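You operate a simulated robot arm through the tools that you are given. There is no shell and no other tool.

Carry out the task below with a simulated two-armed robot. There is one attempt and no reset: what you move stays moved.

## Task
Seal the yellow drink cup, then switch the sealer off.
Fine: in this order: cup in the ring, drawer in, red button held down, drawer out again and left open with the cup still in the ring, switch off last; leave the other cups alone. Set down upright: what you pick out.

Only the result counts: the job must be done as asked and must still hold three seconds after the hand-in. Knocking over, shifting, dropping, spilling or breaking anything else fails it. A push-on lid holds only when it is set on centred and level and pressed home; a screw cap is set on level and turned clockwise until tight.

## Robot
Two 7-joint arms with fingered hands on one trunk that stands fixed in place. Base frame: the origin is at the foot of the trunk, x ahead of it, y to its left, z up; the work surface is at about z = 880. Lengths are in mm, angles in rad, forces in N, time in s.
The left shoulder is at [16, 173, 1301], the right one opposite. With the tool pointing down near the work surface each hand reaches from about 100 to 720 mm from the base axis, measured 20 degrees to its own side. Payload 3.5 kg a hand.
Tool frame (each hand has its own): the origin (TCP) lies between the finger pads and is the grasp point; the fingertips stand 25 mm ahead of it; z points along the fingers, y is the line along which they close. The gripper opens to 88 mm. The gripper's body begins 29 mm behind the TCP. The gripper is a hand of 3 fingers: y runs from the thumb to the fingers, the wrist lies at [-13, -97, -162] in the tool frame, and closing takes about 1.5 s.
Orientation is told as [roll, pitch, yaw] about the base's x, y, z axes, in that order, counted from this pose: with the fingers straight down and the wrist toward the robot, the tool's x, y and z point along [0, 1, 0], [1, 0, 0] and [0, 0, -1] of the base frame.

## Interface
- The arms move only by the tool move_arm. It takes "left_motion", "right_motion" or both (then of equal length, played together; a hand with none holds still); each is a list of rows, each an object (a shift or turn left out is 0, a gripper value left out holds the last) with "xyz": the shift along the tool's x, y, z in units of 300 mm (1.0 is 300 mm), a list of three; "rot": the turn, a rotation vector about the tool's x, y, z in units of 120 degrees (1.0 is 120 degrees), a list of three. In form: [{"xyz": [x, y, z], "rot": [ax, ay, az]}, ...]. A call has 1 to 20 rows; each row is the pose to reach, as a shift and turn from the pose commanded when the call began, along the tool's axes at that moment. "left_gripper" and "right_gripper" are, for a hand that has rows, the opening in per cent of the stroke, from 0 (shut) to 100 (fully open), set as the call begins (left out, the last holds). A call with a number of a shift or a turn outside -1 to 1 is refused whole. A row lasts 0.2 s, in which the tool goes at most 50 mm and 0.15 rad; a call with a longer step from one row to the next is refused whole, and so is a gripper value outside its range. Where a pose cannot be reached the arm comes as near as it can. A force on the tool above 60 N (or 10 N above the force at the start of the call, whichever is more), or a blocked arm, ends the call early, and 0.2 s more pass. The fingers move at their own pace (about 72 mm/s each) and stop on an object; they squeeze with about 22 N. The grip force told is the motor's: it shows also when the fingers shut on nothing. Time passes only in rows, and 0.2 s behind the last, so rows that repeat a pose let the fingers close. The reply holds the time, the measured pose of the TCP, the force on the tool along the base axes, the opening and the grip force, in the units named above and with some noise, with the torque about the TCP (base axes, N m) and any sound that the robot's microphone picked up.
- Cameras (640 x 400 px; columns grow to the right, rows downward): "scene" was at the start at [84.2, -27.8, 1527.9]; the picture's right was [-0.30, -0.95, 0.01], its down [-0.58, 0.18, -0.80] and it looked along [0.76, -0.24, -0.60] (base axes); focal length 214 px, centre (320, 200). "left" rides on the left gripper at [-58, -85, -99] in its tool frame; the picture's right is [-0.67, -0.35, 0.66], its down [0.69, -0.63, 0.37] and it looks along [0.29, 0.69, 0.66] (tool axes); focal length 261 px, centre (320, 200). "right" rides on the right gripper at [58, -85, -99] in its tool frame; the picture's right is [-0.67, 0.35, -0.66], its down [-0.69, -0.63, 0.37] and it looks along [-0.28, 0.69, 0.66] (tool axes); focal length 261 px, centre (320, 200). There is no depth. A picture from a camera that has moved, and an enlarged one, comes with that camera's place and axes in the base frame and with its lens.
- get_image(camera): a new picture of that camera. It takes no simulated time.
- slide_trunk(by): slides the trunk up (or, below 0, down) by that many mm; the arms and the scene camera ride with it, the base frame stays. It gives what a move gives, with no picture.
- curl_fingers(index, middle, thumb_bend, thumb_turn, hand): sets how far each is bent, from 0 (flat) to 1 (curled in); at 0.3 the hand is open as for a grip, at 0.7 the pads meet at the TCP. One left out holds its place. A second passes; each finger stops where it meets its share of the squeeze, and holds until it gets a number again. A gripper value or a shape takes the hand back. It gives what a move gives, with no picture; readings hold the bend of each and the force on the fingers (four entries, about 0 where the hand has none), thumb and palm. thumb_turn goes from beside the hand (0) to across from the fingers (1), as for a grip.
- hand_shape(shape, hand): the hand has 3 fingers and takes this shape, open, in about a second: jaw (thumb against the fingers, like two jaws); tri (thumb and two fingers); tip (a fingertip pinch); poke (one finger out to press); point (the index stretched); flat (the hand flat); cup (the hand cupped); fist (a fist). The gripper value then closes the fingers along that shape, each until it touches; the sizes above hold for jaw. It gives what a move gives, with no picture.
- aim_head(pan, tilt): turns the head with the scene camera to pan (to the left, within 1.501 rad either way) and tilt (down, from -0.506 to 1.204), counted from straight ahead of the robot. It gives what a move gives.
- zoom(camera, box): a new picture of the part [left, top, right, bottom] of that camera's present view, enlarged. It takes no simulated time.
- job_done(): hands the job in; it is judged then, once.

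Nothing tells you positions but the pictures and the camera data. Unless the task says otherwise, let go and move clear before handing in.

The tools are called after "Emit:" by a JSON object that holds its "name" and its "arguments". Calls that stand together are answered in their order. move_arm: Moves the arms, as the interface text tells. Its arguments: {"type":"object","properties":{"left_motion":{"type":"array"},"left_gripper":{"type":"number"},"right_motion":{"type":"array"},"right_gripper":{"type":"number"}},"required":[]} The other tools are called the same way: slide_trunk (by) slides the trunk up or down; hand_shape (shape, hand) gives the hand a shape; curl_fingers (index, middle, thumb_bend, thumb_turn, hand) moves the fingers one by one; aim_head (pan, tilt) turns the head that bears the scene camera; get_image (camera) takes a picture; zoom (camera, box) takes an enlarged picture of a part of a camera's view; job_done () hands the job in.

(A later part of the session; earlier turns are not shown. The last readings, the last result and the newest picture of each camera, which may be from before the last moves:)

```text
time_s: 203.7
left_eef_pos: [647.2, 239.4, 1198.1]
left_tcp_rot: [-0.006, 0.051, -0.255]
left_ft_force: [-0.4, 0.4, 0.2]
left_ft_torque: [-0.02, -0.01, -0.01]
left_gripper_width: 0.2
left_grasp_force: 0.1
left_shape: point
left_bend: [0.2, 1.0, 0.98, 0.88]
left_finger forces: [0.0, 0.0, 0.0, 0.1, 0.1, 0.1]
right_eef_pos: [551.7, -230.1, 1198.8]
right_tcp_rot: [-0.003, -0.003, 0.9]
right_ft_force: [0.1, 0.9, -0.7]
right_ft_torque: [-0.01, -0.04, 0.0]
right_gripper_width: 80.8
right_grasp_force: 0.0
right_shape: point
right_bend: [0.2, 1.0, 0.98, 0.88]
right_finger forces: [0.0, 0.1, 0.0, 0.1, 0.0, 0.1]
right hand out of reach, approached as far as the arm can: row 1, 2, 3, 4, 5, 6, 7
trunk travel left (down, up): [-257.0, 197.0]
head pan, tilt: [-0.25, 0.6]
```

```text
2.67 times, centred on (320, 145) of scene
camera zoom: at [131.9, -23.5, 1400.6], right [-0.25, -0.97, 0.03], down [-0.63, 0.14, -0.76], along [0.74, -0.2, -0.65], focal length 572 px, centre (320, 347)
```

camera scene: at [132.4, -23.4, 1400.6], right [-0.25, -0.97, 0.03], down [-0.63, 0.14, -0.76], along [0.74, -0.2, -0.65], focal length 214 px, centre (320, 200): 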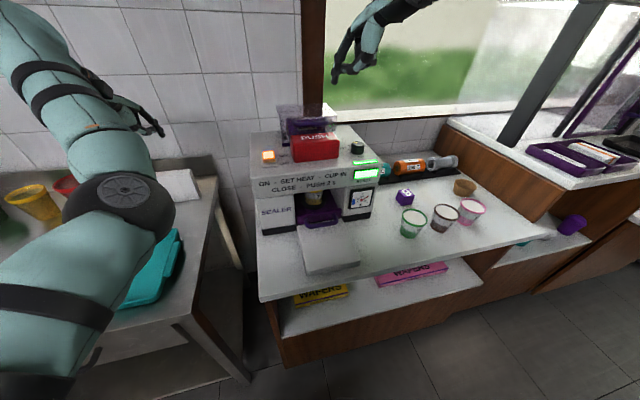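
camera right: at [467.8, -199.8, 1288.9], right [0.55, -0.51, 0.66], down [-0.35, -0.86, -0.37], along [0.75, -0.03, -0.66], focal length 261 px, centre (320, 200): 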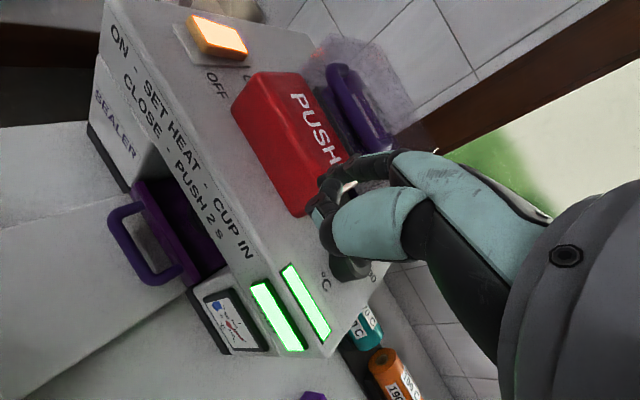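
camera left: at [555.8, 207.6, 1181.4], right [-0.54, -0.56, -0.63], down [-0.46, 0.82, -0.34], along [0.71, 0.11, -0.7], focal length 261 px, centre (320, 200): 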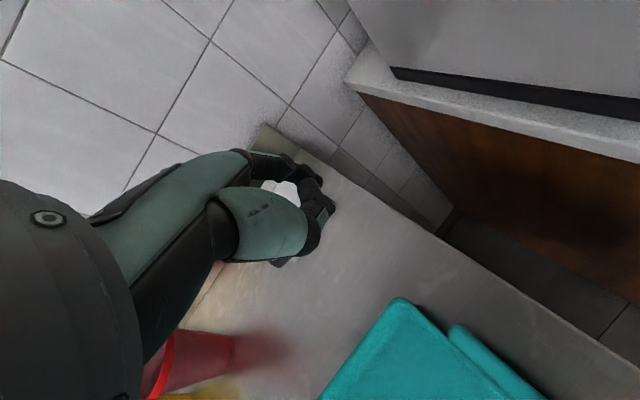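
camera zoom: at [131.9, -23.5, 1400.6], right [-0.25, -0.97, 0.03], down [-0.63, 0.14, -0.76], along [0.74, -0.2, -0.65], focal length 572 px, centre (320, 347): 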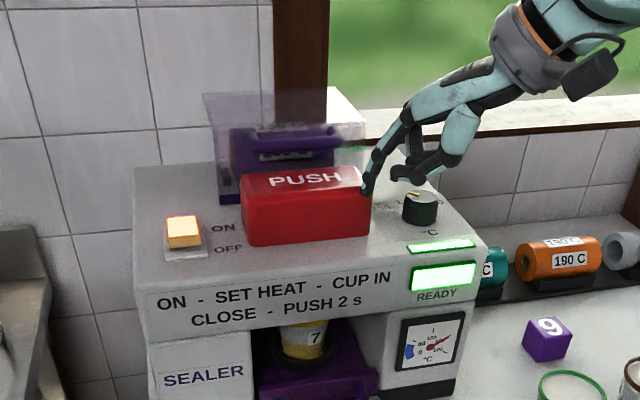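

The right arm can't extend that far in this posture. The left arm, now unfolded in front, can reach the button, so I'll retract the right hand and use the left index to press.

Emit:
{"name": "move_arm", "arguments": {"right_motion": [{"xyz": [0.025, -0.1, -0.03]}, {"xyz": [0.055, -0.22, -0.03]}, {"xyz": [0.085, -0.34, -0.02]}, {"xyz": [0.11, -0.45, 0.02]}, {"xyz": [0.132, -0.53, 0.1]}, {"xyz": [0.132, -0.53, 0.167]}, {"xyz": [0.132, -0.53, 0.167]}]}}

Emit:
{"name": "move_arm", "arguments": {"left_motion": [{"xyz": [-0.06, 0.01, -0.02], "rot": [-0.008, 0.001, 0.005]}, {"xyz": [-0.14, 0.03, -0.04], "rot": [-0.015, 0.002, 0.01]}, {"xyz": [-0.22, 0.05, -0.05], "rot": [-0.02, 0.003, 0.015]}, {"xyz": [-0.3, 0.07, -0.06], "rot": [-0.0245, 0.003, 0.02]}, {"xyz": [-0.38, 0.08, -0.06], "rot": [-0.0245, 0.003, 0.025]}, {"xyz": [-0.46, 0.1, -0.06], "rot": [-0.0245, 0.003, 0.03]}, {"xyz": [-0.46, 0.1, -0.06], "rot": [-0.0245, 0.003, 0.03]}]}}

Emit:
{"name": "get_image", "arguments": {"camera": "scene"}}

Emit:
{"name": "get_image", "arguments": {"camera": "left"}}

```text
time_s: 205.3
left_eef_pos: [646.6, 240.2, 1198.7]
left_tcp_rot: [-0.004, 0.051, -0.257]
left_ft_force: [0.8, -1.2, -0.7]
left_ft_torque: [0.01, 0.01, 0.0]
left_gripper_width: 0.1
left_grasp_force: 0.0
left_shape: point
left_bend: [0.2, 1.0, 0.98, 0.88]
left_finger forces: [0.0, 0.0, 0.0, 0.1, 0.0, 0.1]
right_eef_pos: [418.0, -330.1, 1151.6]
right_tcp_rot: [-0.002, -0.003, 0.9]
right_ft_force: [-0.1, -0.9, -0.1]
right_ft_torque: [0.01, 0.04, 0.0]
right_gripper_width: 80.6
right_grasp_force: 0.0
right_shape: point
right_bend: [0.2, 1.0, 0.98, 0.88]
right_finger forces: [0.0, 0.1, 0.0, 0.0, 0.1, 0.1]
trunk travel left (down, up): [-257.0, 197.0]
head pan, tilt: [-0.25, 0.6]
```

```text
time_s: 207.1
left_eef_pos: [645.4, 128.7, 1219.9]
left_tcp_rot: [-0.011, -0.011, -0.266]
left_ft_force: [-0.3, 0.3, 0.1]
left_ft_torque: [0.0, -0.01, 0.01]
left_gripper_width: 0.0
left_grasp_force: 0.0
left_shape: point
left_bend: [0.2, 1.0, 0.98, 0.88]
left_finger forces: [0.1, 0.1, 0.1, 0.0, 0.0, 0.0]
right_eef_pos: [418.3, -330.2, 1151.6]
right_tcp_rot: [-0.004, -0.005, 0.9]
right_ft_force: [0.0, -0.8, 0.1]
right_ft_torque: [0.02, 0.03, -0.02]
right_gripper_width: 80.6
right_grasp_force: 0.0
right_shape: point
right_bend: [0.2, 1.0, 0.98, 0.88]
right_finger forces: [0.0, 0.0, 0.0, 0.0, 0.0, 0.0]
trunk travel left (down, up): [-257.0, 197.0]
head pan, tilt: [-0.25, 0.6]
stopped in row 7 (left hand): the arm was blocked; the commanded pose is now the measured one
```

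```text
taken
camera scene: at [131.9, -23.3, 1400.6], right [-0.25, -0.97, 0.03], down [-0.63, 0.14, -0.76], along [0.74, -0.2, -0.65], focal length 214 px, centre (320, 200)
```

scene: 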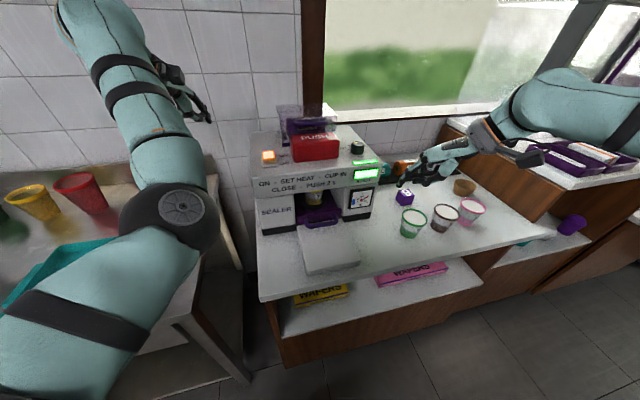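

```text
taken
camera left: at [548.2, 96.7, 1320.2], right [-0.51, -0.56, -0.65], down [-0.42, 0.82, -0.38], along [0.75, 0.09, -0.66], focal length 261 px, centre (320, 200)
```

left: 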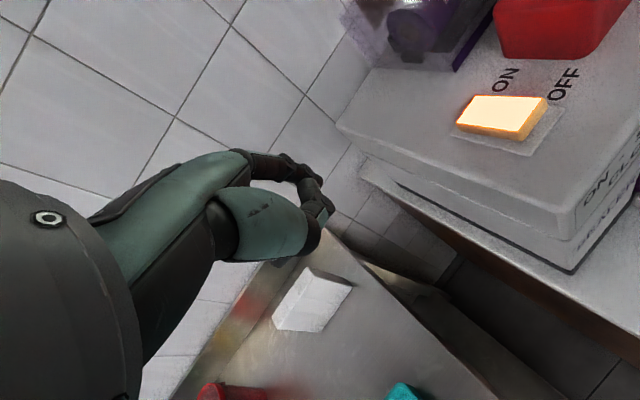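

Emit:
{"name": "move_arm", "arguments": {"left_motion": [{"xyz": [-0.02, 0.0, 0.04], "rot": [0.003, 0.004, 0.003]}, {"xyz": [-0.06, 0.01, 0.08], "rot": [0.005, 0.005, 0.007]}, {"xyz": [-0.12, 0.02, 0.1], "rot": [0.005, 0.005, 0.012]}, {"xyz": [-0.18, 0.028, 0.11], "rot": [0.005, 0.005, 0.018]}, {"xyz": [-0.24, 0.036, 0.11], "rot": [0.005, 0.005, 0.024]}, {"xyz": [-0.3, 0.045, 0.11], "rot": [0.005, 0.005, 0.03]}, {"xyz": [-0.36, 0.055, 0.11], "rot": [0.005, 0.005, 0.035]}, {"xyz": [-0.425, 0.064, 0.11], "rot": [0.005, 0.005, 0.04]}, {"xyz": [-0.425, 0.064, 0.11], "rot": [0.005, 0.005, 0.04]}]}}

Emit:
{"name": "get_image", "arguments": {"camera": "scene"}}

Emit:
{"name": "get_image", "arguments": {"camera": "left"}}

```text
time_s: 208.8
left_eef_pos: [656.8, 89.2, 1214.2]
left_tcp_rot: [-0.017, -0.043, -0.207]
left_ft_force: [-0.1, -0.5, -1.3]
left_ft_torque: [-0.02, -0.02, 0.01]
left_gripper_width: 0.0
left_grasp_force: 0.1
left_shape: point
left_bend: [0.2, 1.0, 0.98, 0.88]
left_finger forces: [0.1, 0.0, 0.0, 0.0, 0.0, 0.0]
right_eef_pos: [418.6, -329.3, 1152.0]
right_tcp_rot: [-0.003, -0.003, 0.901]
right_ft_force: [-0.2, 0.7, -0.1]
right_ft_torque: [0.01, 0.01, 0.0]
right_gripper_width: 80.5
right_grasp_force: 0.1
right_shape: point
right_bend: [0.2, 1.0, 0.98, 0.88]
right_finger forces: [0.1, 0.0, 0.1, 0.0, 0.0, 0.0]
trunk travel left (down, up): [-257.0, 197.0]
head pan, tilt: [-0.25, 0.6]
stopped in row 8 (left hand): the arm was blocked; the commanded pose is now the measured one
```

```text
taken
camera scene: at [131.9, -23.5, 1400.6], right [-0.25, -0.97, 0.03], down [-0.63, 0.14, -0.76], along [0.74, -0.2, -0.65], focal length 214 px, centre (320, 200)
```

scene: 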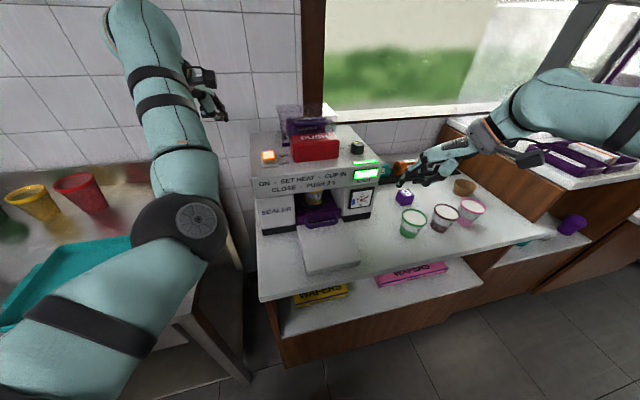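

```text
taken
camera left: at [559.2, 53.1, 1312.1], right [-0.45, -0.6, -0.66], down [-0.46, 0.79, -0.4], along [0.76, 0.12, -0.63], focal length 261 px, centre (320, 200)
```

left: 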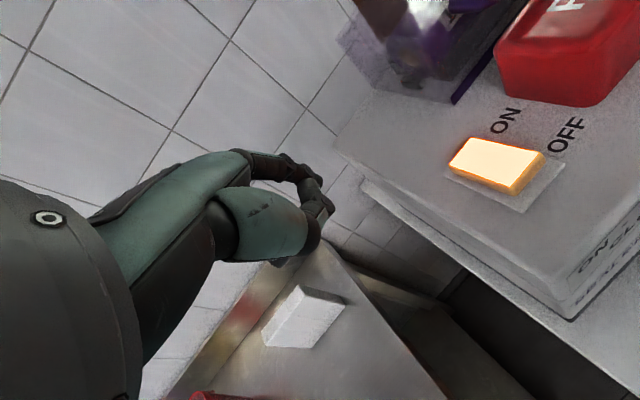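

Emit:
{"name": "move_arm", "arguments": {"left_motion": [{"xyz": [0, 0, 0.03], "rot": [0.005, 0.003, 0]}, {"xyz": [0, 0, 0.06], "rot": [0.012, 0.005, 0]}, {"xyz": [0, 0, 0.09], "rot": [0.018, 0.007, 0]}, {"xyz": [0, 0, 0.11], "rot": [0.02, 0.008, 0]}, {"xyz": [0, 0, 0.11], "rot": [0.02, 0.008, 0]}]}}

Emit:
{"name": "get_image", "arguments": {"camera": "scene"}}

```text
time_s: 210.0
left_eef_pos: [658.7, 85.8, 1184.0]
left_tcp_rot: [0.004, -0.001, -0.213]
left_ft_force: [-0.1, -0.4, 0.1]
left_ft_torque: [0.0, 0.03, 0.0]
left_gripper_width: 0.0
left_grasp_force: 0.0
left_shape: point
left_bend: [0.2, 1.0, 0.98, 0.88]
left_finger forces: [0.1, 0.0, 0.0, 0.0, 0.0, 0.1]
right_eef_pos: [417.8, -329.8, 1152.3]
right_tcp_rot: [-0.005, -0.005, 0.9]
right_ft_force: [-0.3, 0.1, 0.0]
right_ft_torque: [0.0, 0.03, -0.02]
right_gripper_width: 80.6
right_grasp_force: 0.1
right_shape: point
right_bend: [0.2, 1.0, 0.98, 0.88]
right_finger forces: [0.0, 0.0, 0.0, 0.0, 0.0, 0.1]
trunk travel left (down, up): [-257.0, 197.0]
head pan, tilt: [-0.25, 0.6]
```

```text
taken
camera scene: at [131.8, -23.5, 1400.6], right [-0.25, -0.97, 0.03], down [-0.63, 0.14, -0.76], along [0.74, -0.2, -0.65], focal length 214 px, centre (320, 200)
```

scene: 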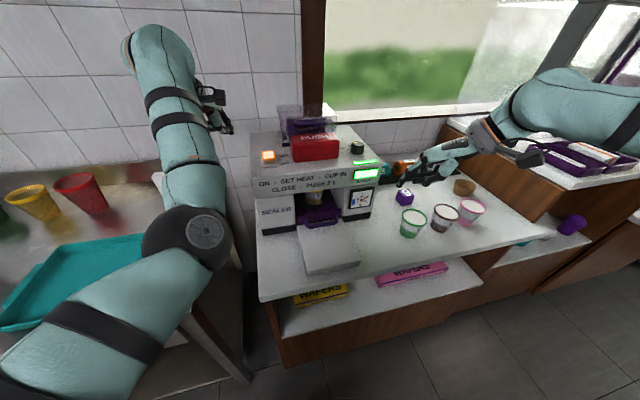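

Emit:
{"name": "move_arm", "arguments": {"left_motion": [{"xyz": [-0.035, -0.004, 0], "rot": [0, 0, 0.008]}, {"xyz": [-0.075, -0.009, 0], "rot": [0, 0, 0.016]}, {"xyz": [-0.115, -0.013, 0], "rot": [0, 0, 0.025]}, {"xyz": [-0.16, -0.018, 0], "rot": [0, 0, 0.035]}, {"xyz": [-0.209, -0.023, 0], "rot": [0, 0, 0.048]}, {"xyz": [-0.209, -0.023, 0], "rot": [0, 0, 0.048]}]}}

Emit:
{"name": "get_image", "arguments": {"camera": "scene"}}

```text
time_s: 211.6
left_eef_pos: [655.6, 77.6, 1197.8]
left_tcp_rot: [0.002, -0.027, -0.223]
left_ft_force: [0.4, 0.3, -1.0]
left_ft_torque: [-0.01, -0.02, 0.01]
left_gripper_width: 0.1
left_grasp_force: 0.0
left_shape: point
left_bend: [0.2, 1.0, 0.98, 0.88]
left_finger forces: [0.0, 0.0, 0.0, 0.0, 0.2, 0.0]
right_eef_pos: [417.9, -330.5, 1151.6]
right_tcp_rot: [-0.005, -0.003, 0.901]
right_ft_force: [0.4, 0.1, -0.4]
right_ft_torque: [0.01, 0.02, -0.01]
right_gripper_width: 80.6
right_grasp_force: 0.2
right_shape: point
right_bend: [0.2, 1.0, 0.98, 0.88]
right_finger forces: [0.1, 0.0, 0.0, 0.0, 0.0, 0.0]
trunk travel left (down, up): [-257.0, 197.0]
head pan, tilt: [-0.25, 0.6]
stopped in row 6 (left hand): the arm was blocked; the commanded pose is now the measured one
```

```text
taken
camera scene: at [131.9, -23.4, 1400.6], right [-0.25, -0.97, 0.03], down [-0.63, 0.14, -0.76], along [0.74, -0.2, -0.65], focal length 214 px, centre (320, 200)
```

scene: 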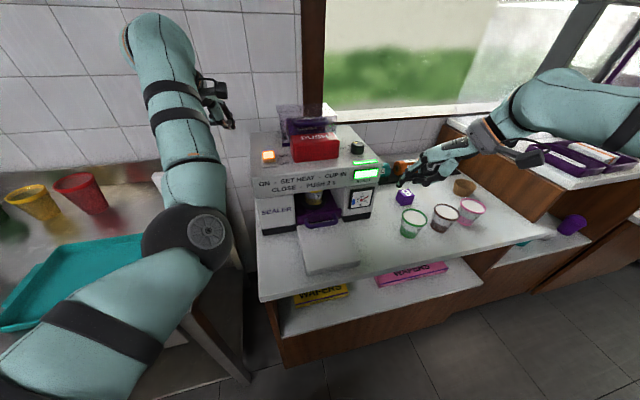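

The left shoulder is at its limit with the elbow low and inward. Since this hand is empty, I can roll it hard to the left to drag the elbow outward, then roll it back.

Emit:
{"name": "move_arm", "arguments": {"left_motion": [{"xyz": [0.075, 0, -0.011], "rot": [0, 0.0668, 0]}, {"xyz": [0.148, 0, -0.033], "rot": [0, 0.1337, 0]}, {"xyz": [0.216, 0, -0.065], "rot": [0, 0.2005, 0]}, {"xyz": [0.28, 0, -0.105], "rot": [0, 0.2674, 0]}, {"xyz": [0.338, 0, -0.155], "rot": [0, 0.3342, 0]}, {"xyz": [0.388, 0, -0.212], "rot": [0, 0.4011, 0]}, {"xyz": [0.429, 0, -0.275], "rot": [0, 0.4679, 0]}, {"xyz": [0.462, 0, -0.344], "rot": [0, 0.5348, 0]}, {"xyz": [0.484, 0, -0.416], "rot": [0, 0.6016, 0]}, {"xyz": [0.496, 0, -0.491], "rot": [0, 0.6685, 0]}, {"xyz": [0.496, 0, -0.491], "rot": [0, 0.6685, 0]}]}}

Emit:
{"name": "get_image", "arguments": {"camera": "scene"}}

```text
time_s: 214.0
left_eef_pos: [684.5, 217.9, 1347.0]
left_tcp_rot: [1.404, -0.025, -0.233]
left_ft_force: [-0.5, 0.3, -0.7]
left_ft_torque: [0.0, 0.01, -0.02]
left_gripper_width: 0.0
left_grasp_force: 0.1
left_shape: point
left_bend: [0.2, 1.0, 0.98, 0.88]
left_finger forces: [0.1, 0.0, 0.0, 0.0, 0.0, 0.0]
right_eef_pos: [419.1, -329.6, 1151.3]
right_tcp_rot: [-0.003, -0.003, 0.9]
right_ft_force: [0.0, 0.2, 0.1]
right_ft_torque: [-0.01, -0.05, 0.0]
right_gripper_width: 80.9
right_grasp_force: 0.0
right_shape: point
right_bend: [0.2, 1.0, 0.98, 0.88]
right_finger forces: [0.0, 0.1, 0.1, 0.1, 0.1, 0.1]
trunk travel left (down, up): [-257.0, 197.0]
head pan, tilt: [-0.25, 0.6]
```

```text
taken
camera scene: at [131.8, -23.6, 1400.6], right [-0.25, -0.97, 0.03], down [-0.63, 0.14, -0.76], along [0.74, -0.2, -0.65], focal length 214 px, centre (320, 200)
```

scene: 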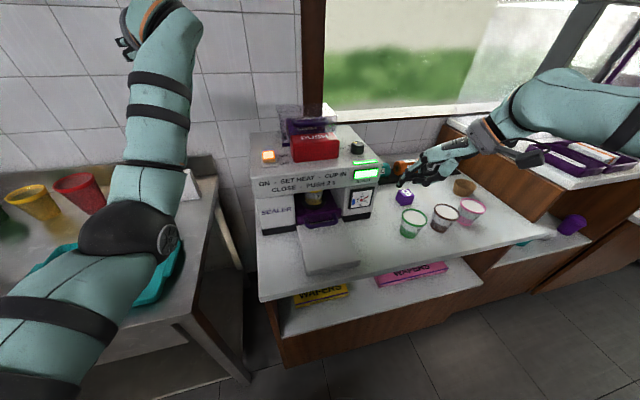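

The elbow swung outward. Now, with the hand rolled, I'll move the wrist to the right above the machine and then roll the hand back down there.

Emit:
{"name": "move_arm", "arguments": {"left_motion": [{"xyz": [-0.012, 0.004, -0.07]}, {"xyz": [-0.025, 0.008, -0.145]}, {"xyz": [-0.037, 0.011, -0.22]}, {"xyz": [-0.05, 0.015, -0.295]}, {"xyz": [-0.062, 0.019, -0.37]}, {"xyz": [-0.075, 0.022, -0.445]}, {"xyz": [-0.088, 0.026, -0.52]}, {"xyz": [-0.1, 0.03, -0.594]}, {"xyz": [-0.1, 0.03, -0.594]}]}}

Emit:
{"name": "get_image", "arguments": {"camera": "scene"}}

```text
time_s: 216.0
left_eef_pos: [657.3, 52.9, 1331.3]
left_tcp_rot: [1.396, 0.0, -0.21]
left_ft_force: [0.4, 0.3, -0.5]
left_ft_torque: [-0.03, 0.01, -0.02]
left_gripper_width: 0.1
left_grasp_force: 0.1
left_shape: point
left_bend: [0.2, 1.0, 0.98, 0.88]
left_finger forces: [0.1, 0.0, 0.0, 0.0, 0.0, 0.0]
right_eef_pos: [418.6, -330.0, 1151.3]
right_tcp_rot: [-0.003, -0.002, 0.9]
right_ft_force: [1.1, 0.3, 0.5]
right_ft_torque: [-0.02, -0.02, -0.01]
right_gripper_width: 80.9
right_grasp_force: 0.0
right_shape: point
right_bend: [0.2, 1.0, 0.98, 0.88]
right_finger forces: [0.0, 0.1, 0.0, 0.0, 0.0, 0.0]
trunk travel left (down, up): [-257.0, 197.0]
head pan, tilt: [-0.25, 0.6]
```

```text
taken
camera scene: at [132.2, -23.2, 1400.5], right [-0.25, -0.97, 0.03], down [-0.63, 0.14, -0.76], along [0.74, -0.2, -0.65], focal length 214 px, centre (320, 200)
```

scene: 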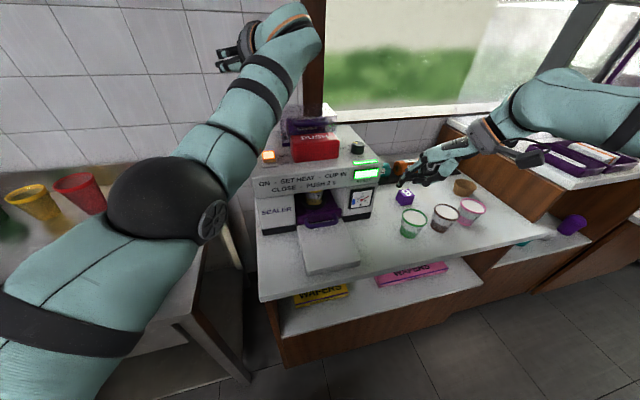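

That worked: the wrist is above the machine at (529, -85) with the elbow on the outer side. Now I'll roll the hand back down around the wrist.

Emit:
{"name": "move_arm", "arguments": {"left_motion": [{"xyz": [-0.0757, 0, 0.0007], "rot": [0, -0.0668, 0]}, {"xyz": [-0.151, 0, -0.009], "rot": [0, -0.1337, 0]}, {"xyz": [-0.224, 0, -0.029], "rot": [0, -0.2005, 0]}, {"xyz": [-0.293, 0, -0.059], "rot": [0, -0.2674, 0]}, {"xyz": [-0.358, 0, -0.099], "rot": [0, -0.3342, 0]}, {"xyz": [-0.416, 0, -0.147], "rot": [0, -0.4011, 0]}, {"xyz": [-0.468, 0, -0.203], "rot": [0, -0.4679, 0]}, {"xyz": [-0.51, 0, -0.266], "rot": [0, -0.5348, 0]}, {"xyz": [-0.544, 0, -0.334], "rot": [0, -0.6016, 0]}, {"xyz": [-0.568, 0, -0.403], "rot": [0, -0.6665, 0]}, {"xyz": [-0.568, 0, -0.403], "rot": [0, -0.6665, 0]}]}}

Emit:
{"name": "get_image", "arguments": {"camera": "scene"}}

Emit:
{"name": "get_image", "arguments": {"camera": "left"}}

```text
time_s: 217.9
left_eef_pos: [652.2, -10.6, 1138.2]
left_tcp_rot: [0.246, 0.087, -0.142]
left_ft_force: [-0.4, -0.9, 0.2]
left_ft_torque: [-0.02, 0.04, -0.01]
left_gripper_width: 0.1
left_grasp_force: 0.1
left_shape: point
left_bend: [0.2, 1.0, 0.98, 0.88]
left_finger forces: [0.0, 0.0, 0.0, 0.0, 0.0, 0.1]
right_eef_pos: [419.7, -328.7, 1152.4]
right_tcp_rot: [-0.004, -0.002, 0.9]
right_ft_force: [0.6, 0.4, 0.6]
right_ft_torque: [0.04, 0.01, 0.02]
right_gripper_width: 80.9
right_grasp_force: 0.0
right_shape: point
right_bend: [0.2, 1.0, 0.98, 0.88]
right_finger forces: [0.1, 0.0, 0.0, 0.0, 0.1, 0.0]
trunk travel left (down, up): [-257.0, 197.0]
head pan, tilt: [-0.25, 0.6]
stopped in row 9 (left hand): the arm was blocked; the commanded pose is now the measured one
```

```text
taken
camera scene: at [132.1, -23.2, 1400.6], right [-0.25, -0.97, 0.03], down [-0.63, 0.14, -0.76], along [0.74, -0.2, -0.65], focal length 214 px, centre (320, 200)
```

scene: 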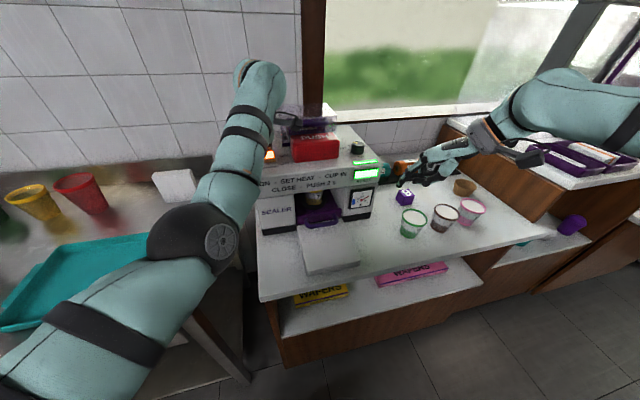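

```text
taken
camera left: at [565.3, -79.2, 1227.4], right [-0.48, -0.43, -0.77], down [-0.53, 0.84, -0.13], along [0.7, 0.34, -0.63], focal length 261 px, centre (320, 200)
```

left: 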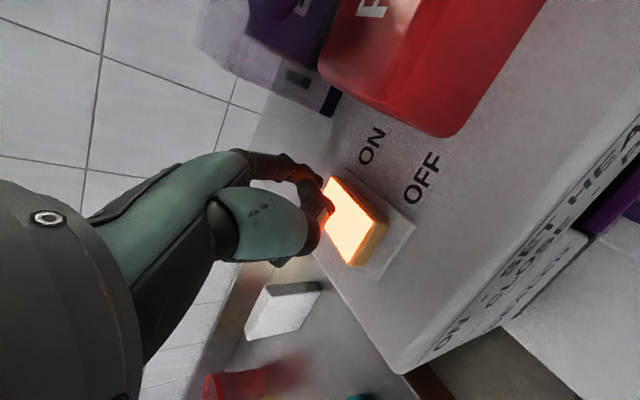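

The left arm jams again when it rolls back, so I'll move it up and away from the switch and park it. I'll use the right hand instead, pitched so its index reaches further forward to the button.

Emit:
{"name": "move_arm", "arguments": {"left_motion": [{"xyz": [0.03, -0.01, -0.07]}, {"xyz": [0.09, -0.02, -0.13]}, {"xyz": [0.17, -0.035, -0.16]}, {"xyz": [0.25, -0.05, -0.17]}, {"xyz": [0.33, -0.06, -0.173]}, {"xyz": [0.4, -0.07, -0.173]}, {"xyz": [0.4, -0.07, -0.173]}]}}

Emit:
{"name": "get_image", "arguments": {"camera": "scene"}}

Emit:
{"name": "get_image", "arguments": {"camera": "left"}}

```text
time_s: 219.5
left_eef_pos: [650.2, 86.5, 1219.5]
left_tcp_rot: [0.247, 0.088, -0.153]
left_ft_force: [0.0, 0.0, -0.2]
left_ft_torque: [0.0, 0.0, 0.02]
left_gripper_width: 0.0
left_grasp_force: 0.0
left_shape: point
left_bend: [0.2, 1.0, 0.98, 0.88]
left_finger forces: [0.0, 0.0, 0.0, 0.1, 0.0, 0.1]
right_eef_pos: [419.1, -329.4, 1151.1]
right_tcp_rot: [-0.004, -0.003, 0.9]
right_ft_force: [-0.3, 0.5, -0.4]
right_ft_torque: [0.01, 0.01, -0.02]
right_gripper_width: 80.9
right_grasp_force: 0.0
right_shape: point
right_bend: [0.2, 1.0, 0.98, 0.88]
right_finger forces: [0.0, 0.0, 0.0, 0.0, 0.0, 0.1]
trunk travel left (down, up): [-257.0, 197.0]
head pan, tilt: [-0.25, 0.6]
```

```text
taken
camera scene: at [131.8, -23.8, 1400.6], right [-0.25, -0.97, 0.03], down [-0.63, 0.14, -0.76], along [0.74, -0.2, -0.65], focal length 214 px, centre (320, 200)
```

scene: 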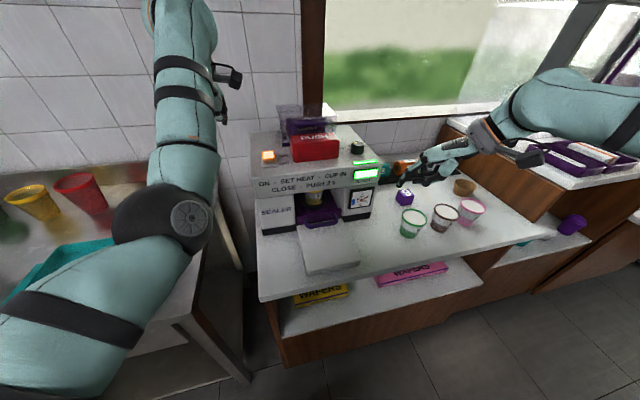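

```text
taken
camera left: at [562.6, 18.2, 1309.0], right [-0.48, -0.42, -0.77], down [-0.52, 0.84, -0.13], along [0.7, 0.34, -0.63], focal length 261 px, centre (320, 200)
```

left: 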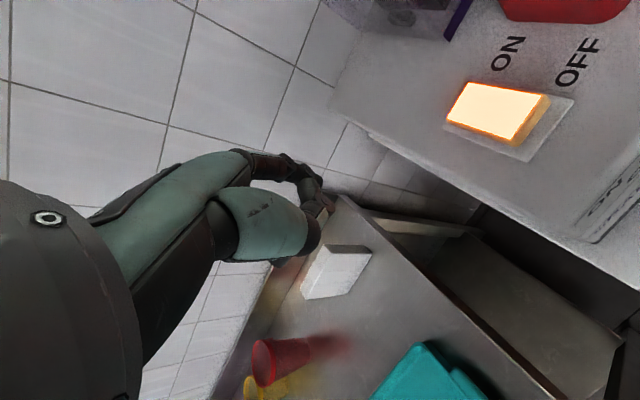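

The left hand is parked. Now the right hand: I'll bring it in with yaw 0.5, then pitch it forward by 0.5 rad for extra reach.

Emit:
{"name": "move_arm", "arguments": {"right_motion": [{"xyz": [-0.003, 0.05, -0.04], "rot": [0, 0, 0.03]}, {"xyz": [-0.006, 0.1, -0.08], "rot": [0, 0, 0.065]}, {"xyz": [-0.009, 0.16, -0.11], "rot": [0, 0, 0.1]}, {"xyz": [-0.012, 0.22, -0.14], "rot": [0, 0, 0.135]}, {"xyz": [-0.014, 0.27, -0.155], "rot": [0, 0, 0.165]}, {"xyz": [-0.016, 0.307, -0.163], "rot": [0, 0, 0.191]}, {"xyz": [-0.016, 0.307, -0.163], "rot": [0, 0, 0.191]}]}}

Emit:
{"name": "move_arm", "arguments": {"right_motion": [{"xyz": [0, 0, 0], "rot": [-0.04, 0, 0]}, {"xyz": [0, 0, 0], "rot": [-0.08, 0, 0]}, {"xyz": [0, 0, 0], "rot": [-0.12, 0, 0]}, {"xyz": [0, 0, 0], "rot": [-0.16, 0, 0]}, {"xyz": [0, 0, 0], "rot": [-0.2, 0, 0]}, {"xyz": [0, 0, 0], "rot": [-0.239, 0, 0]}, {"xyz": [0, 0, 0], "rot": [-0.239, 0, 0]}]}}

Emit:
{"name": "get_image", "arguments": {"camera": "scene"}}

```text
time_s: 221.1
left_eef_pos: [650.9, 85.5, 1219.2]
left_tcp_rot: [0.248, 0.085, -0.153]
left_ft_force: [-0.2, 0.1, 0.3]
left_ft_torque: [0.0, -0.01, 0.01]
left_gripper_width: 0.2
left_grasp_force: 0.1
left_shape: point
left_bend: [0.2, 1.0, 0.98, 0.88]
left_finger forces: [0.0, 0.0, 0.0, 0.1, 0.0, 0.0]
right_eef_pos: [478.9, -262.0, 1199.3]
right_tcp_rot: [-0.001, -0.002, 0.498]
right_ft_force: [0.0, 0.2, 1.0]
right_ft_torque: [-0.04, -0.01, -0.02]
right_gripper_width: 80.6
right_grasp_force: 0.0
right_shape: point
right_bend: [0.2, 1.0, 0.98, 0.88]
right_finger forces: [0.0, 0.1, 0.1, 0.0, 0.0, 0.1]
trunk travel left (down, up): [-257.0, 197.0]
head pan, tilt: [-0.25, 0.6]
```

```text
time_s: 222.7
left_eef_pos: [649.8, 85.7, 1218.9]
left_tcp_rot: [0.246, 0.085, -0.153]
left_ft_force: [-0.1, -0.3, -0.1]
left_ft_torque: [-0.03, -0.02, 0.01]
left_gripper_width: 0.0
left_grasp_force: 0.1
left_shape: point
left_bend: [0.2, 1.0, 0.98, 0.88]
left_finger forces: [0.0, 0.0, 0.1, 0.0, 0.0, 0.0]
right_eef_pos: [478.4, -260.7, 1199.9]
right_tcp_rot: [-0.001, -0.506, 0.502]
right_ft_force: [-0.2, -0.7, -0.2]
right_ft_torque: [-0.02, 0.01, 0.02]
right_gripper_width: 80.7
right_grasp_force: 0.1
right_shape: point
right_bend: [0.2, 1.0, 0.98, 0.88]
right_finger forces: [0.1, 0.1, 0.0, 0.1, 0.0, 0.0]
trunk travel left (down, up): [-257.0, 197.0]
head pan, tilt: [-0.25, 0.6]
```

```text
taken
camera scene: at [131.9, -23.4, 1400.6], right [-0.25, -0.97, 0.03], down [-0.63, 0.14, -0.76], along [0.74, -0.2, -0.65], focal length 214 px, centre (320, 200)
```

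scene: 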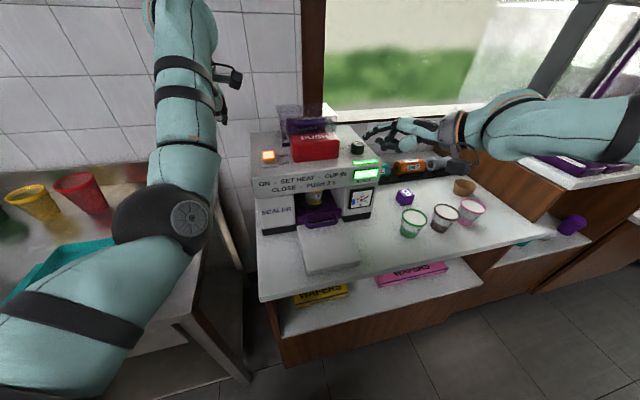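

The pitch works. Moving forward over the button.

Emit:
{"name": "move_arm", "arguments": {"right_motion": [{"xyz": [0, 0.06, 0.045]}, {"xyz": [0, 0.12, 0.09]}, {"xyz": [0, 0.18, 0.135]}, {"xyz": [0, 0.24, 0.185]}, {"xyz": [0, 0.3, 0.235]}, {"xyz": [-0.001, 0.36, 0.28]}, {"xyz": [-0.001, 0.418, 0.327]}, {"xyz": [-0.001, 0.418, 0.327]}]}}

Emit:
{"name": "zoom", "arguments": {"camera": "scene", "box": [240, 70, 400, 220]}}

Emit:
{"name": "get_image", "arguments": {"camera": "right"}}

```text
time_s: 224.5
left_eef_pos: [649.3, 85.6, 1218.9]
left_tcp_rot: [0.249, 0.085, -0.152]
left_ft_force: [-0.3, -0.4, -0.1]
left_ft_torque: [-0.03, 0.01, -0.01]
left_gripper_width: 0.0
left_grasp_force: 0.0
left_shape: point
left_bend: [0.2, 1.0, 0.98, 0.88]
left_finger forces: [0.1, 0.0, 0.1, 0.0, 0.0, 0.0]
right_eef_pos: [615.9, -185.9, 1175.6]
right_tcp_rot: [-0.003, -0.505, 0.503]
right_ft_force: [-0.4, 0.5, 0.7]
right_ft_torque: [-0.03, 0.02, 0.02]
right_gripper_width: 80.4
right_grasp_force: 0.0
right_shape: point
right_bend: [0.2, 1.0, 0.98, 0.88]
right_finger forces: [0.0, 0.0, 0.0, 0.0, 0.1, 0.0]
trunk travel left (down, up): [-257.0, 197.0]
head pan, tilt: [-0.25, 0.6]
```

```text
2.67 times, centred on (320, 145) of scene
camera zoom: at [131.3, -23.5, 1400.7], right [-0.25, -0.97, 0.03], down [-0.63, 0.14, -0.76], along [0.74, -0.2, -0.65], focal length 572 px, centre (320, 347)
```

zoom: 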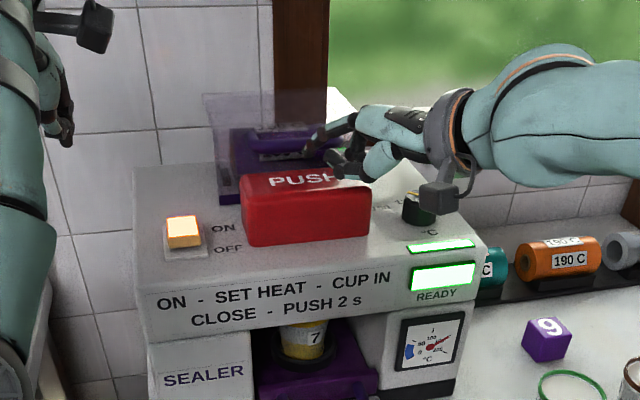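

```text
taken
camera right: at [481.3, -191.8, 1221.2], right [0.31, -0.59, 0.74], down [0.0, -0.78, -0.62], along [0.95, 0.19, -0.24], focal length 261 px, centre (320, 200)
```

right: 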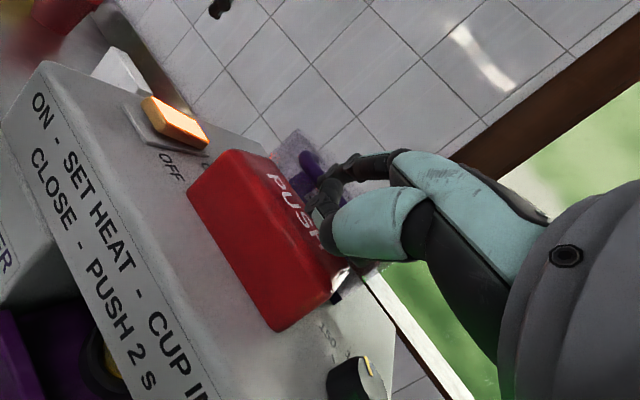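

Reached, with the fingertip above the button. I'll lower straight down until contact.

Emit:
{"name": "move_arm", "arguments": {"right_motion": [{"xyz": [0, -0.016, 0.029]}, {"xyz": [0, -0.032, 0.058]}, {"xyz": [0, -0.042, 0.076]}, {"xyz": [0, -0.0485, 0.0875]}, {"xyz": [0, -0.0485, 0.0875]}]}}

Emit:
{"name": "zoom", "arguments": {"camera": "scene", "box": [240, 70, 400, 220]}}

```text
time_s: 225.7
left_eef_pos: [650.6, 85.1, 1220.5]
left_tcp_rot: [0.248, 0.086, -0.151]
left_ft_force: [-0.5, -1.2, 0.7]
left_ft_torque: [-0.03, 0.02, -0.02]
left_gripper_width: 0.0
left_grasp_force: 0.1
left_shape: point
left_bend: [0.2, 1.0, 0.98, 0.88]
left_finger forces: [0.1, 0.0, 0.1, 0.0, 0.0, 0.1]
right_eef_pos: [614.6, -187.8, 1150.3]
right_tcp_rot: [-0.003, -0.504, 0.503]
right_ft_force: [0.5, 0.5, 0.5]
right_ft_torque: [0.01, 0.0, 0.01]
right_gripper_width: 80.6
right_grasp_force: 0.0
right_shape: point
right_bend: [0.2, 1.0, 0.98, 0.88]
right_finger forces: [0.0, 0.1, 0.0, 0.1, 0.1, 0.1]
right hand out of reach, approached as far as the arm can: row 3, 4, 5
trunk travel left (down, up): [-257.0, 197.0]
head pan, tilt: [-0.25, 0.6]
```

```text
2.67 times, centred on (320, 145) of scene
camera zoom: at [131.7, -23.5, 1400.6], right [-0.25, -0.97, 0.03], down [-0.63, 0.14, -0.76], along [0.74, -0.2, -0.65], focal length 572 px, centre (320, 347)
```

zoom: 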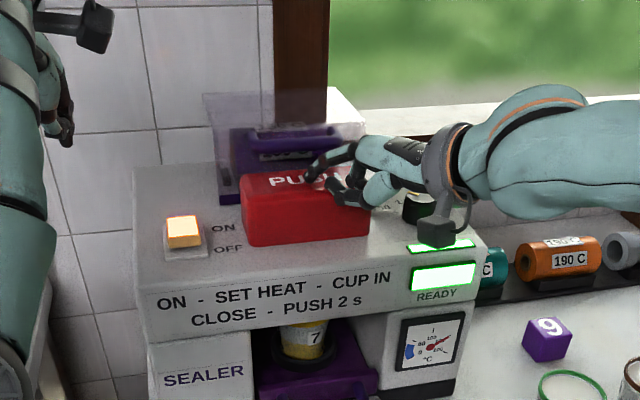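

A joint limit stops the last few mm. I'll raise the hand a bit, lower the trunk by 40, and then press with the arm.

Emit:
{"name": "move_arm", "arguments": {"right_motion": [{"xyz": [0, 0.03, -0.055]}, {"xyz": [0, 0.055, -0.1]}, {"xyz": [0, 0.077, -0.14]}, {"xyz": [0, 0.077, -0.14]}]}}

Emit:
{"name": "slide_trunk", "arguments": {"by": -40}}

Emit:
{"name": "zoom", "arguments": {"camera": "scene", "box": [240, 50, 400, 200]}}

```text
time_s: 226.7
left_eef_pos: [651.5, 86.7, 1220.3]
left_tcp_rot: [0.246, 0.086, -0.152]
left_ft_force: [0.3, -0.2, 0.4]
left_ft_torque: [0.03, 0.02, 0.02]
left_gripper_width: 0.0
left_grasp_force: 0.0
left_shape: point
left_bend: [0.2, 1.0, 0.98, 0.88]
left_finger forces: [0.0, 0.1, 0.0, 0.1, 0.0, 0.0]
right_eef_pos: [615.0, -186.7, 1199.5]
right_tcp_rot: [-0.002, -0.503, 0.499]
right_ft_force: [0.0, 0.0, -0.5]
right_ft_torque: [-0.03, 0.03, 0.03]
right_gripper_width: 81.0
right_grasp_force: 0.2
right_shape: point
right_bend: [0.2, 1.0, 0.98, 0.88]
right_finger forces: [0.1, 0.1, 0.0, 0.1, 0.0, 0.1]
trunk travel left (down, up): [-257.0, 197.0]
head pan, tilt: [-0.25, 0.6]
```

```text
time_s: 227.5
left_eef_pos: [650.2, 87.6, 1180.1]
left_tcp_rot: [0.246, 0.085, -0.151]
left_ft_force: [0.0, 0.4, -0.4]
left_ft_torque: [0.02, 0.02, -0.01]
left_gripper_width: 0.1
left_grasp_force: 0.1
left_shape: point
left_bend: [0.2, 1.0, 0.98, 0.88]
left_finger forces: [0.0, 0.1, 0.0, 0.0, 0.0, 0.0]
right_eef_pos: [614.5, -187.5, 1158.3]
right_tcp_rot: [-0.004, -0.506, 0.504]
right_ft_force: [0.1, 0.5, -0.5]
right_ft_torque: [-0.02, 0.01, 0.03]
right_gripper_width: 80.7
right_grasp_force: 0.0
right_shape: point
right_bend: [0.2, 1.0, 0.98, 0.88]
right_finger forces: [0.0, 0.0, 0.1, 0.0, 0.0, 0.0]
trunk travel left (down, up): [-217.0, 237.0]
head pan, tilt: [-0.25, 0.6]
```

```text
2.67 times, centred on (320, 125) of scene
camera zoom: at [154.2, -23.5, 1353.4], right [-0.24, -0.97, 0.04], down [-0.66, 0.14, -0.73], along [0.71, -0.2, -0.68], focal length 572 px, centre (320, 400)
```

zoom: 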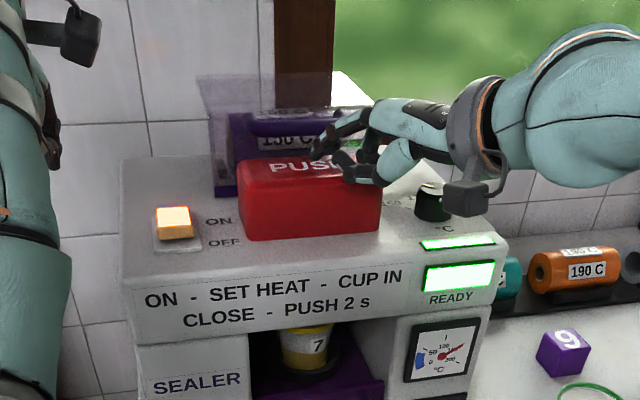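

Emit:
{"name": "move_arm", "arguments": {"right_motion": [{"xyz": [0, -0.016, 0.029]}, {"xyz": [0, -0.026, 0.047]}, {"xyz": [0, -0.034, 0.061]}, {"xyz": [0, -0.034, 0.061]}]}}

Emit:
{"name": "zoom", "arguments": {"camera": "scene", "box": [280, 70, 360, 150]}}

```text
time_s: 228.5
left_eef_pos: [651.4, 87.4, 1179.2]
left_tcp_rot: [0.248, 0.086, -0.152]
left_ft_force: [-1.1, 0.9, -0.6]
left_ft_torque: [0.01, -0.03, 0.03]
left_gripper_width: 0.2
left_grasp_force: 0.0
left_shape: point
left_bend: [0.2, 1.0, 0.98, 0.88]
left_finger forces: [0.1, 0.0, 0.0, 0.0, 0.0, 0.0]
right_eef_pos: [613.5, -187.2, 1137.9]
right_tcp_rot: [-0.001, -0.507, 0.503]
right_ft_force: [-0.4, -1.0, 3.8]
right_ft_torque: [0.12, -0.16, -0.01]
right_gripper_width: 0.1
right_grasp_force: 0.1
right_shape: point
right_bend: [0.18, 1.0, 0.98, 0.88]
right_finger forces: [3.5, 0.0, 0.1, 0.1, 0.0, 0.0]
trunk travel left (down, up): [-217.0, 237.0]
head pan, tilt: [-0.25, 0.6]
```

```text
5.00 times, centred on (320, 110) of scene
camera zoom: at [154.2, -23.7, 1353.4], right [-0.24, -0.97, 0.04], down [-0.66, 0.14, -0.73], along [0.71, -0.2, -0.68], focal length 1072 px, centre (320, 650)
```

zoom: 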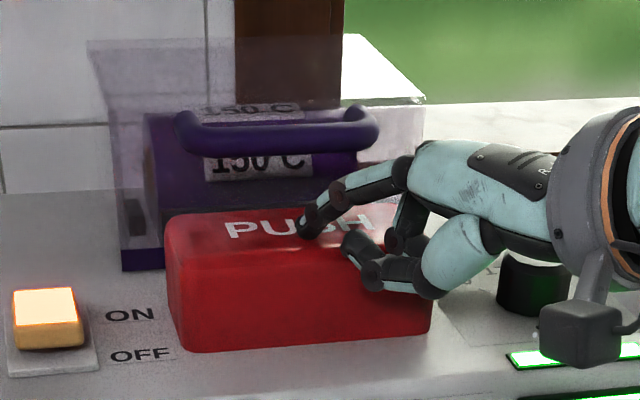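

Contact at the button's centre. I'll press deeper this time (16 mm) and hold for about 3 s.

Emit:
{"name": "move_arm", "arguments": {"right_motion": [{"xyz": [0, -0.008, 0.0145]}, {"xyz": [0, -0.016, 0.029]}, {"xyz": [0, -0.0225, 0.041]}, {"xyz": [0, -0.026, 0.047]}, {"xyz": [0, -0.026, 0.047]}, {"xyz": [0, -0.026, 0.047]}, {"xyz": [0, -0.026, 0.047]}, {"xyz": [0, -0.026, 0.047]}]}}

Emit:
{"name": "zoom", "arguments": {"camera": "scene", "box": [280, 70, 360, 150]}}

```text
time_s: 230.3
left_eef_pos: [649.6, 86.8, 1180.3]
left_tcp_rot: [0.247, 0.085, -0.151]
left_ft_force: [-0.3, -0.7, 0.2]
left_ft_torque: [-0.02, 0.0, -0.02]
left_gripper_width: 0.0
left_grasp_force: 0.1
left_shape: point
left_bend: [0.2, 1.0, 0.98, 0.88]
left_finger forces: [0.0, 0.1, 0.0, 0.1, 0.0, 0.0]
right_eef_pos: [612.3, -187.7, 1120.2]
right_tcp_rot: [-0.003, -0.506, 0.503]
right_ft_force: [-2.0, -1.5, 7.4]
right_ft_torque: [0.34, -0.42, 0.04]
right_gripper_width: 0.0
right_grasp_force: 0.0
right_shape: point
right_bend: [0.15, 1.0, 0.98, 0.88]
right_finger forces: [8.0, 0.1, 0.0, 0.1, 0.0, 0.0]
trunk travel left (down, up): [-217.0, 237.0]
head pan, tilt: [-0.25, 0.6]
heard: click
```

```text
5.00 times, centred on (320, 110) of scene
camera zoom: at [153.4, -23.7, 1353.5], right [-0.24, -0.97, 0.04], down [-0.66, 0.14, -0.73], along [0.71, -0.2, -0.68], focal length 1072 px, centre (320, 650)
```

zoom: 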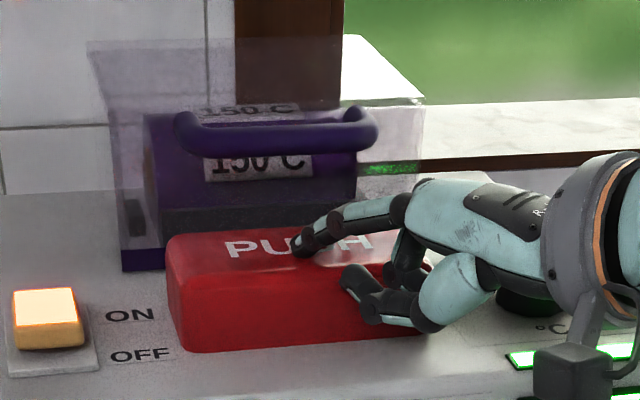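

Clicked, and the button is visibly about 12 mm down. Holding on, slightly deeper.

Emit:
{"name": "move_arm", "arguments": {"right_motion": [{"xyz": [0, -0.005, 0.009]}, {"xyz": [0, -0.005, 0.009]}, {"xyz": [0, -0.005, 0.009]}, {"xyz": [0, -0.005, 0.009]}, {"xyz": [0, -0.005, 0.009]}, {"xyz": [0, -0.005, 0.009]}, {"xyz": [0, -0.005, 0.009]}, {"xyz": [0, -0.005, 0.009]}, {"xyz": [0, -0.005, 0.009]}, {"xyz": [0, -0.005, 0.009]}]}}

Emit:
{"name": "zoom", "arguments": {"camera": "scene", "box": [240, 50, 400, 200]}}

```text
time_s: 232.5
left_eef_pos: [650.7, 86.5, 1179.7]
left_tcp_rot: [0.248, 0.086, -0.153]
left_ft_force: [0.0, -0.8, 0.5]
left_ft_torque: [0.0, 0.04, 0.0]
left_gripper_width: 0.0
left_grasp_force: 0.1
left_shape: point
left_bend: [0.2, 1.0, 0.98, 0.88]
left_finger forces: [0.0, 0.0, 0.0, 0.0, 0.0, 0.1]
right_eef_pos: [611.2, -187.8, 1118.2]
right_tcp_rot: [-0.003, -0.506, 0.503]
right_ft_force: [-1.0, -2.1, 7.5]
right_ft_torque: [0.33, -0.39, -0.01]
right_gripper_width: 0.1
right_grasp_force: 0.1
right_shape: point
right_bend: [0.14, 1.0, 0.98, 0.88]
right_finger forces: [8.1, 0.0, 0.1, 0.0, 0.0, 0.0]
trunk travel left (down, up): [-217.0, 237.0]
head pan, tilt: [-0.25, 0.6]
```

```text
2.67 times, centred on (320, 125) of scene
camera zoom: at [153.7, -23.4, 1353.5], right [-0.24, -0.97, 0.04], down [-0.66, 0.14, -0.73], along [0.71, -0.2, -0.68], focal length 572 px, centre (320, 400)
```

zoom: 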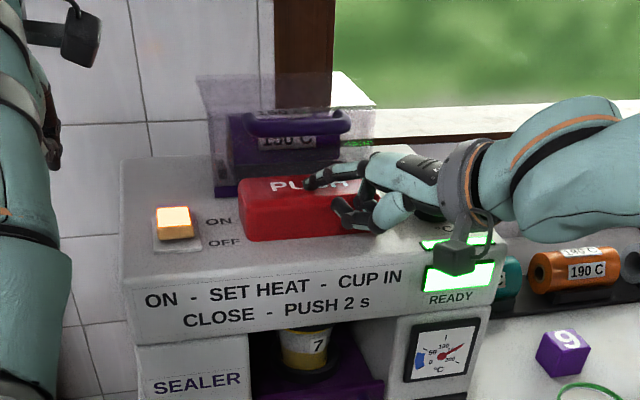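

Still holding. I'll look into the slot while the button is down to see what the head is doing.

Emit:
{"name": "zoom", "arguments": {"camera": "scene", "box": [300, 160, 360, 220]}}

Emit:
{"name": "zoom", "arguments": {"camera": "scene", "box": [380, 130, 430, 180]}}

Emit:
{"name": "get_image", "arguments": {"camera": "right"}}

```text
6.67 times, centred on (330, 190) of scene
camera zoom: at [153.7, -23.4, 1353.5], right [-0.24, -0.97, 0.04], down [-0.66, 0.14, -0.73], along [0.71, -0.2, -0.68], focal length 1430 px, centre (253, 267)
```

zoom: 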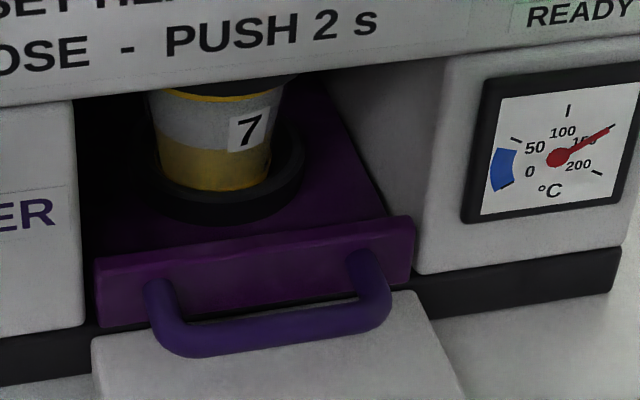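

```text
8.00 times, centred on (405, 155) of scene
camera zoom: at [153.7, -23.4, 1353.5], right [-0.24, -0.97, 0.04], down [-0.66, 0.14, -0.73], along [0.71, -0.2, -0.68], focal length 1716 px, centre (-360, 560)
```

zoom: 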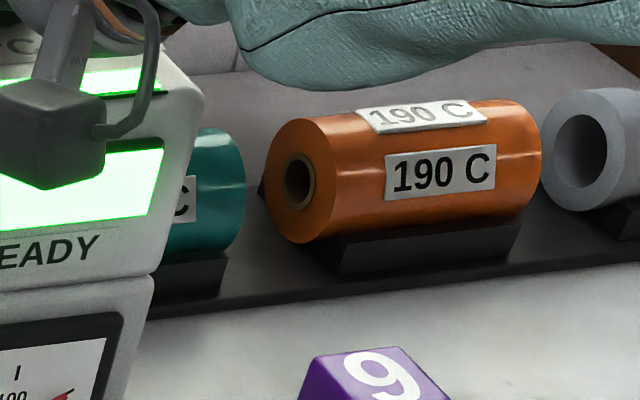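

```text
taken
camera right: at [477.4, -193.8, 1164.1], right [0.31, -0.59, 0.74], down [0.0, -0.78, -0.62], along [0.95, 0.19, -0.24], focal length 261 px, centre (320, 200)
```

right: 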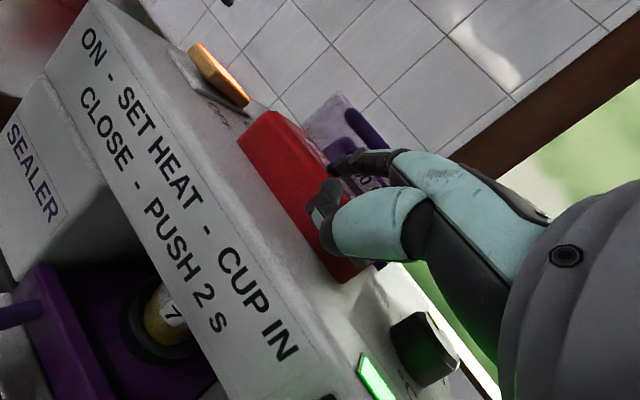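

The sealing head appears to be down on the cup. I've held it over 3 s; now I'll release upward.

Emit:
{"name": "move_arm", "arguments": {"right_motion": [{"xyz": [0, 0.008, -0.0145]}, {"xyz": [0, 0.03, -0.055]}, {"xyz": [0, 0.06, -0.11]}, {"xyz": [0, 0.09, -0.165]}, {"xyz": [0, 0.105, -0.19]}, {"xyz": [0, 0.105, -0.19]}]}}

Emit:
{"name": "zoom", "arguments": {"camera": "scene", "box": [300, 160, 360, 220]}}

```text
time_s: 233.9
left_eef_pos: [650.7, 87.9, 1178.3]
left_tcp_rot: [0.247, 0.086, -0.151]
left_ft_force: [-0.5, 0.3, -1.5]
left_ft_torque: [-0.02, -0.02, -0.02]
left_gripper_width: 0.1
left_grasp_force: 0.0
left_shape: point
left_bend: [0.2, 1.0, 0.98, 0.88]
left_finger forces: [0.1, 0.1, 0.0, 0.1, 0.0, 0.0]
right_eef_pos: [613.8, -189.1, 1180.8]
right_tcp_rot: [-0.002, -0.504, 0.503]
right_ft_force: [-0.5, 0.6, -0.4]
right_ft_torque: [0.0, 0.02, 0.06]
right_gripper_width: 0.1
right_grasp_force: 0.0
right_shape: point
right_bend: [0.2, 1.0, 0.98, 0.88]
right_finger forces: [0.0, 0.1, 0.1, 0.0, 0.1, 0.0]
trunk travel left (down, up): [-217.0, 237.0]
head pan, tilt: [-0.25, 0.6]
```

```text
6.67 times, centred on (330, 190) of scene
camera zoom: at [155.2, -23.6, 1353.2], right [-0.24, -0.97, 0.04], down [-0.66, 0.14, -0.73], along [0.71, -0.2, -0.68], focal length 1430 px, centre (253, 267)
```

zoom: 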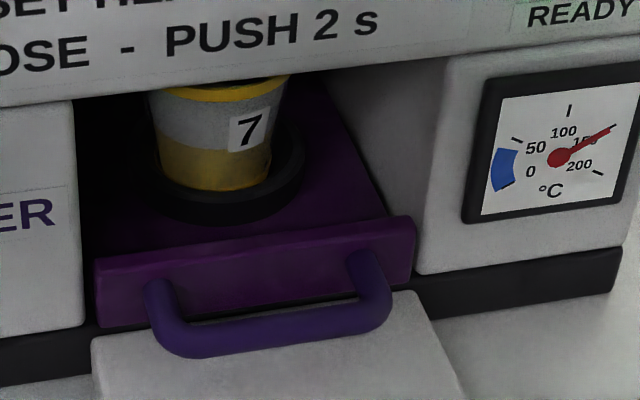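

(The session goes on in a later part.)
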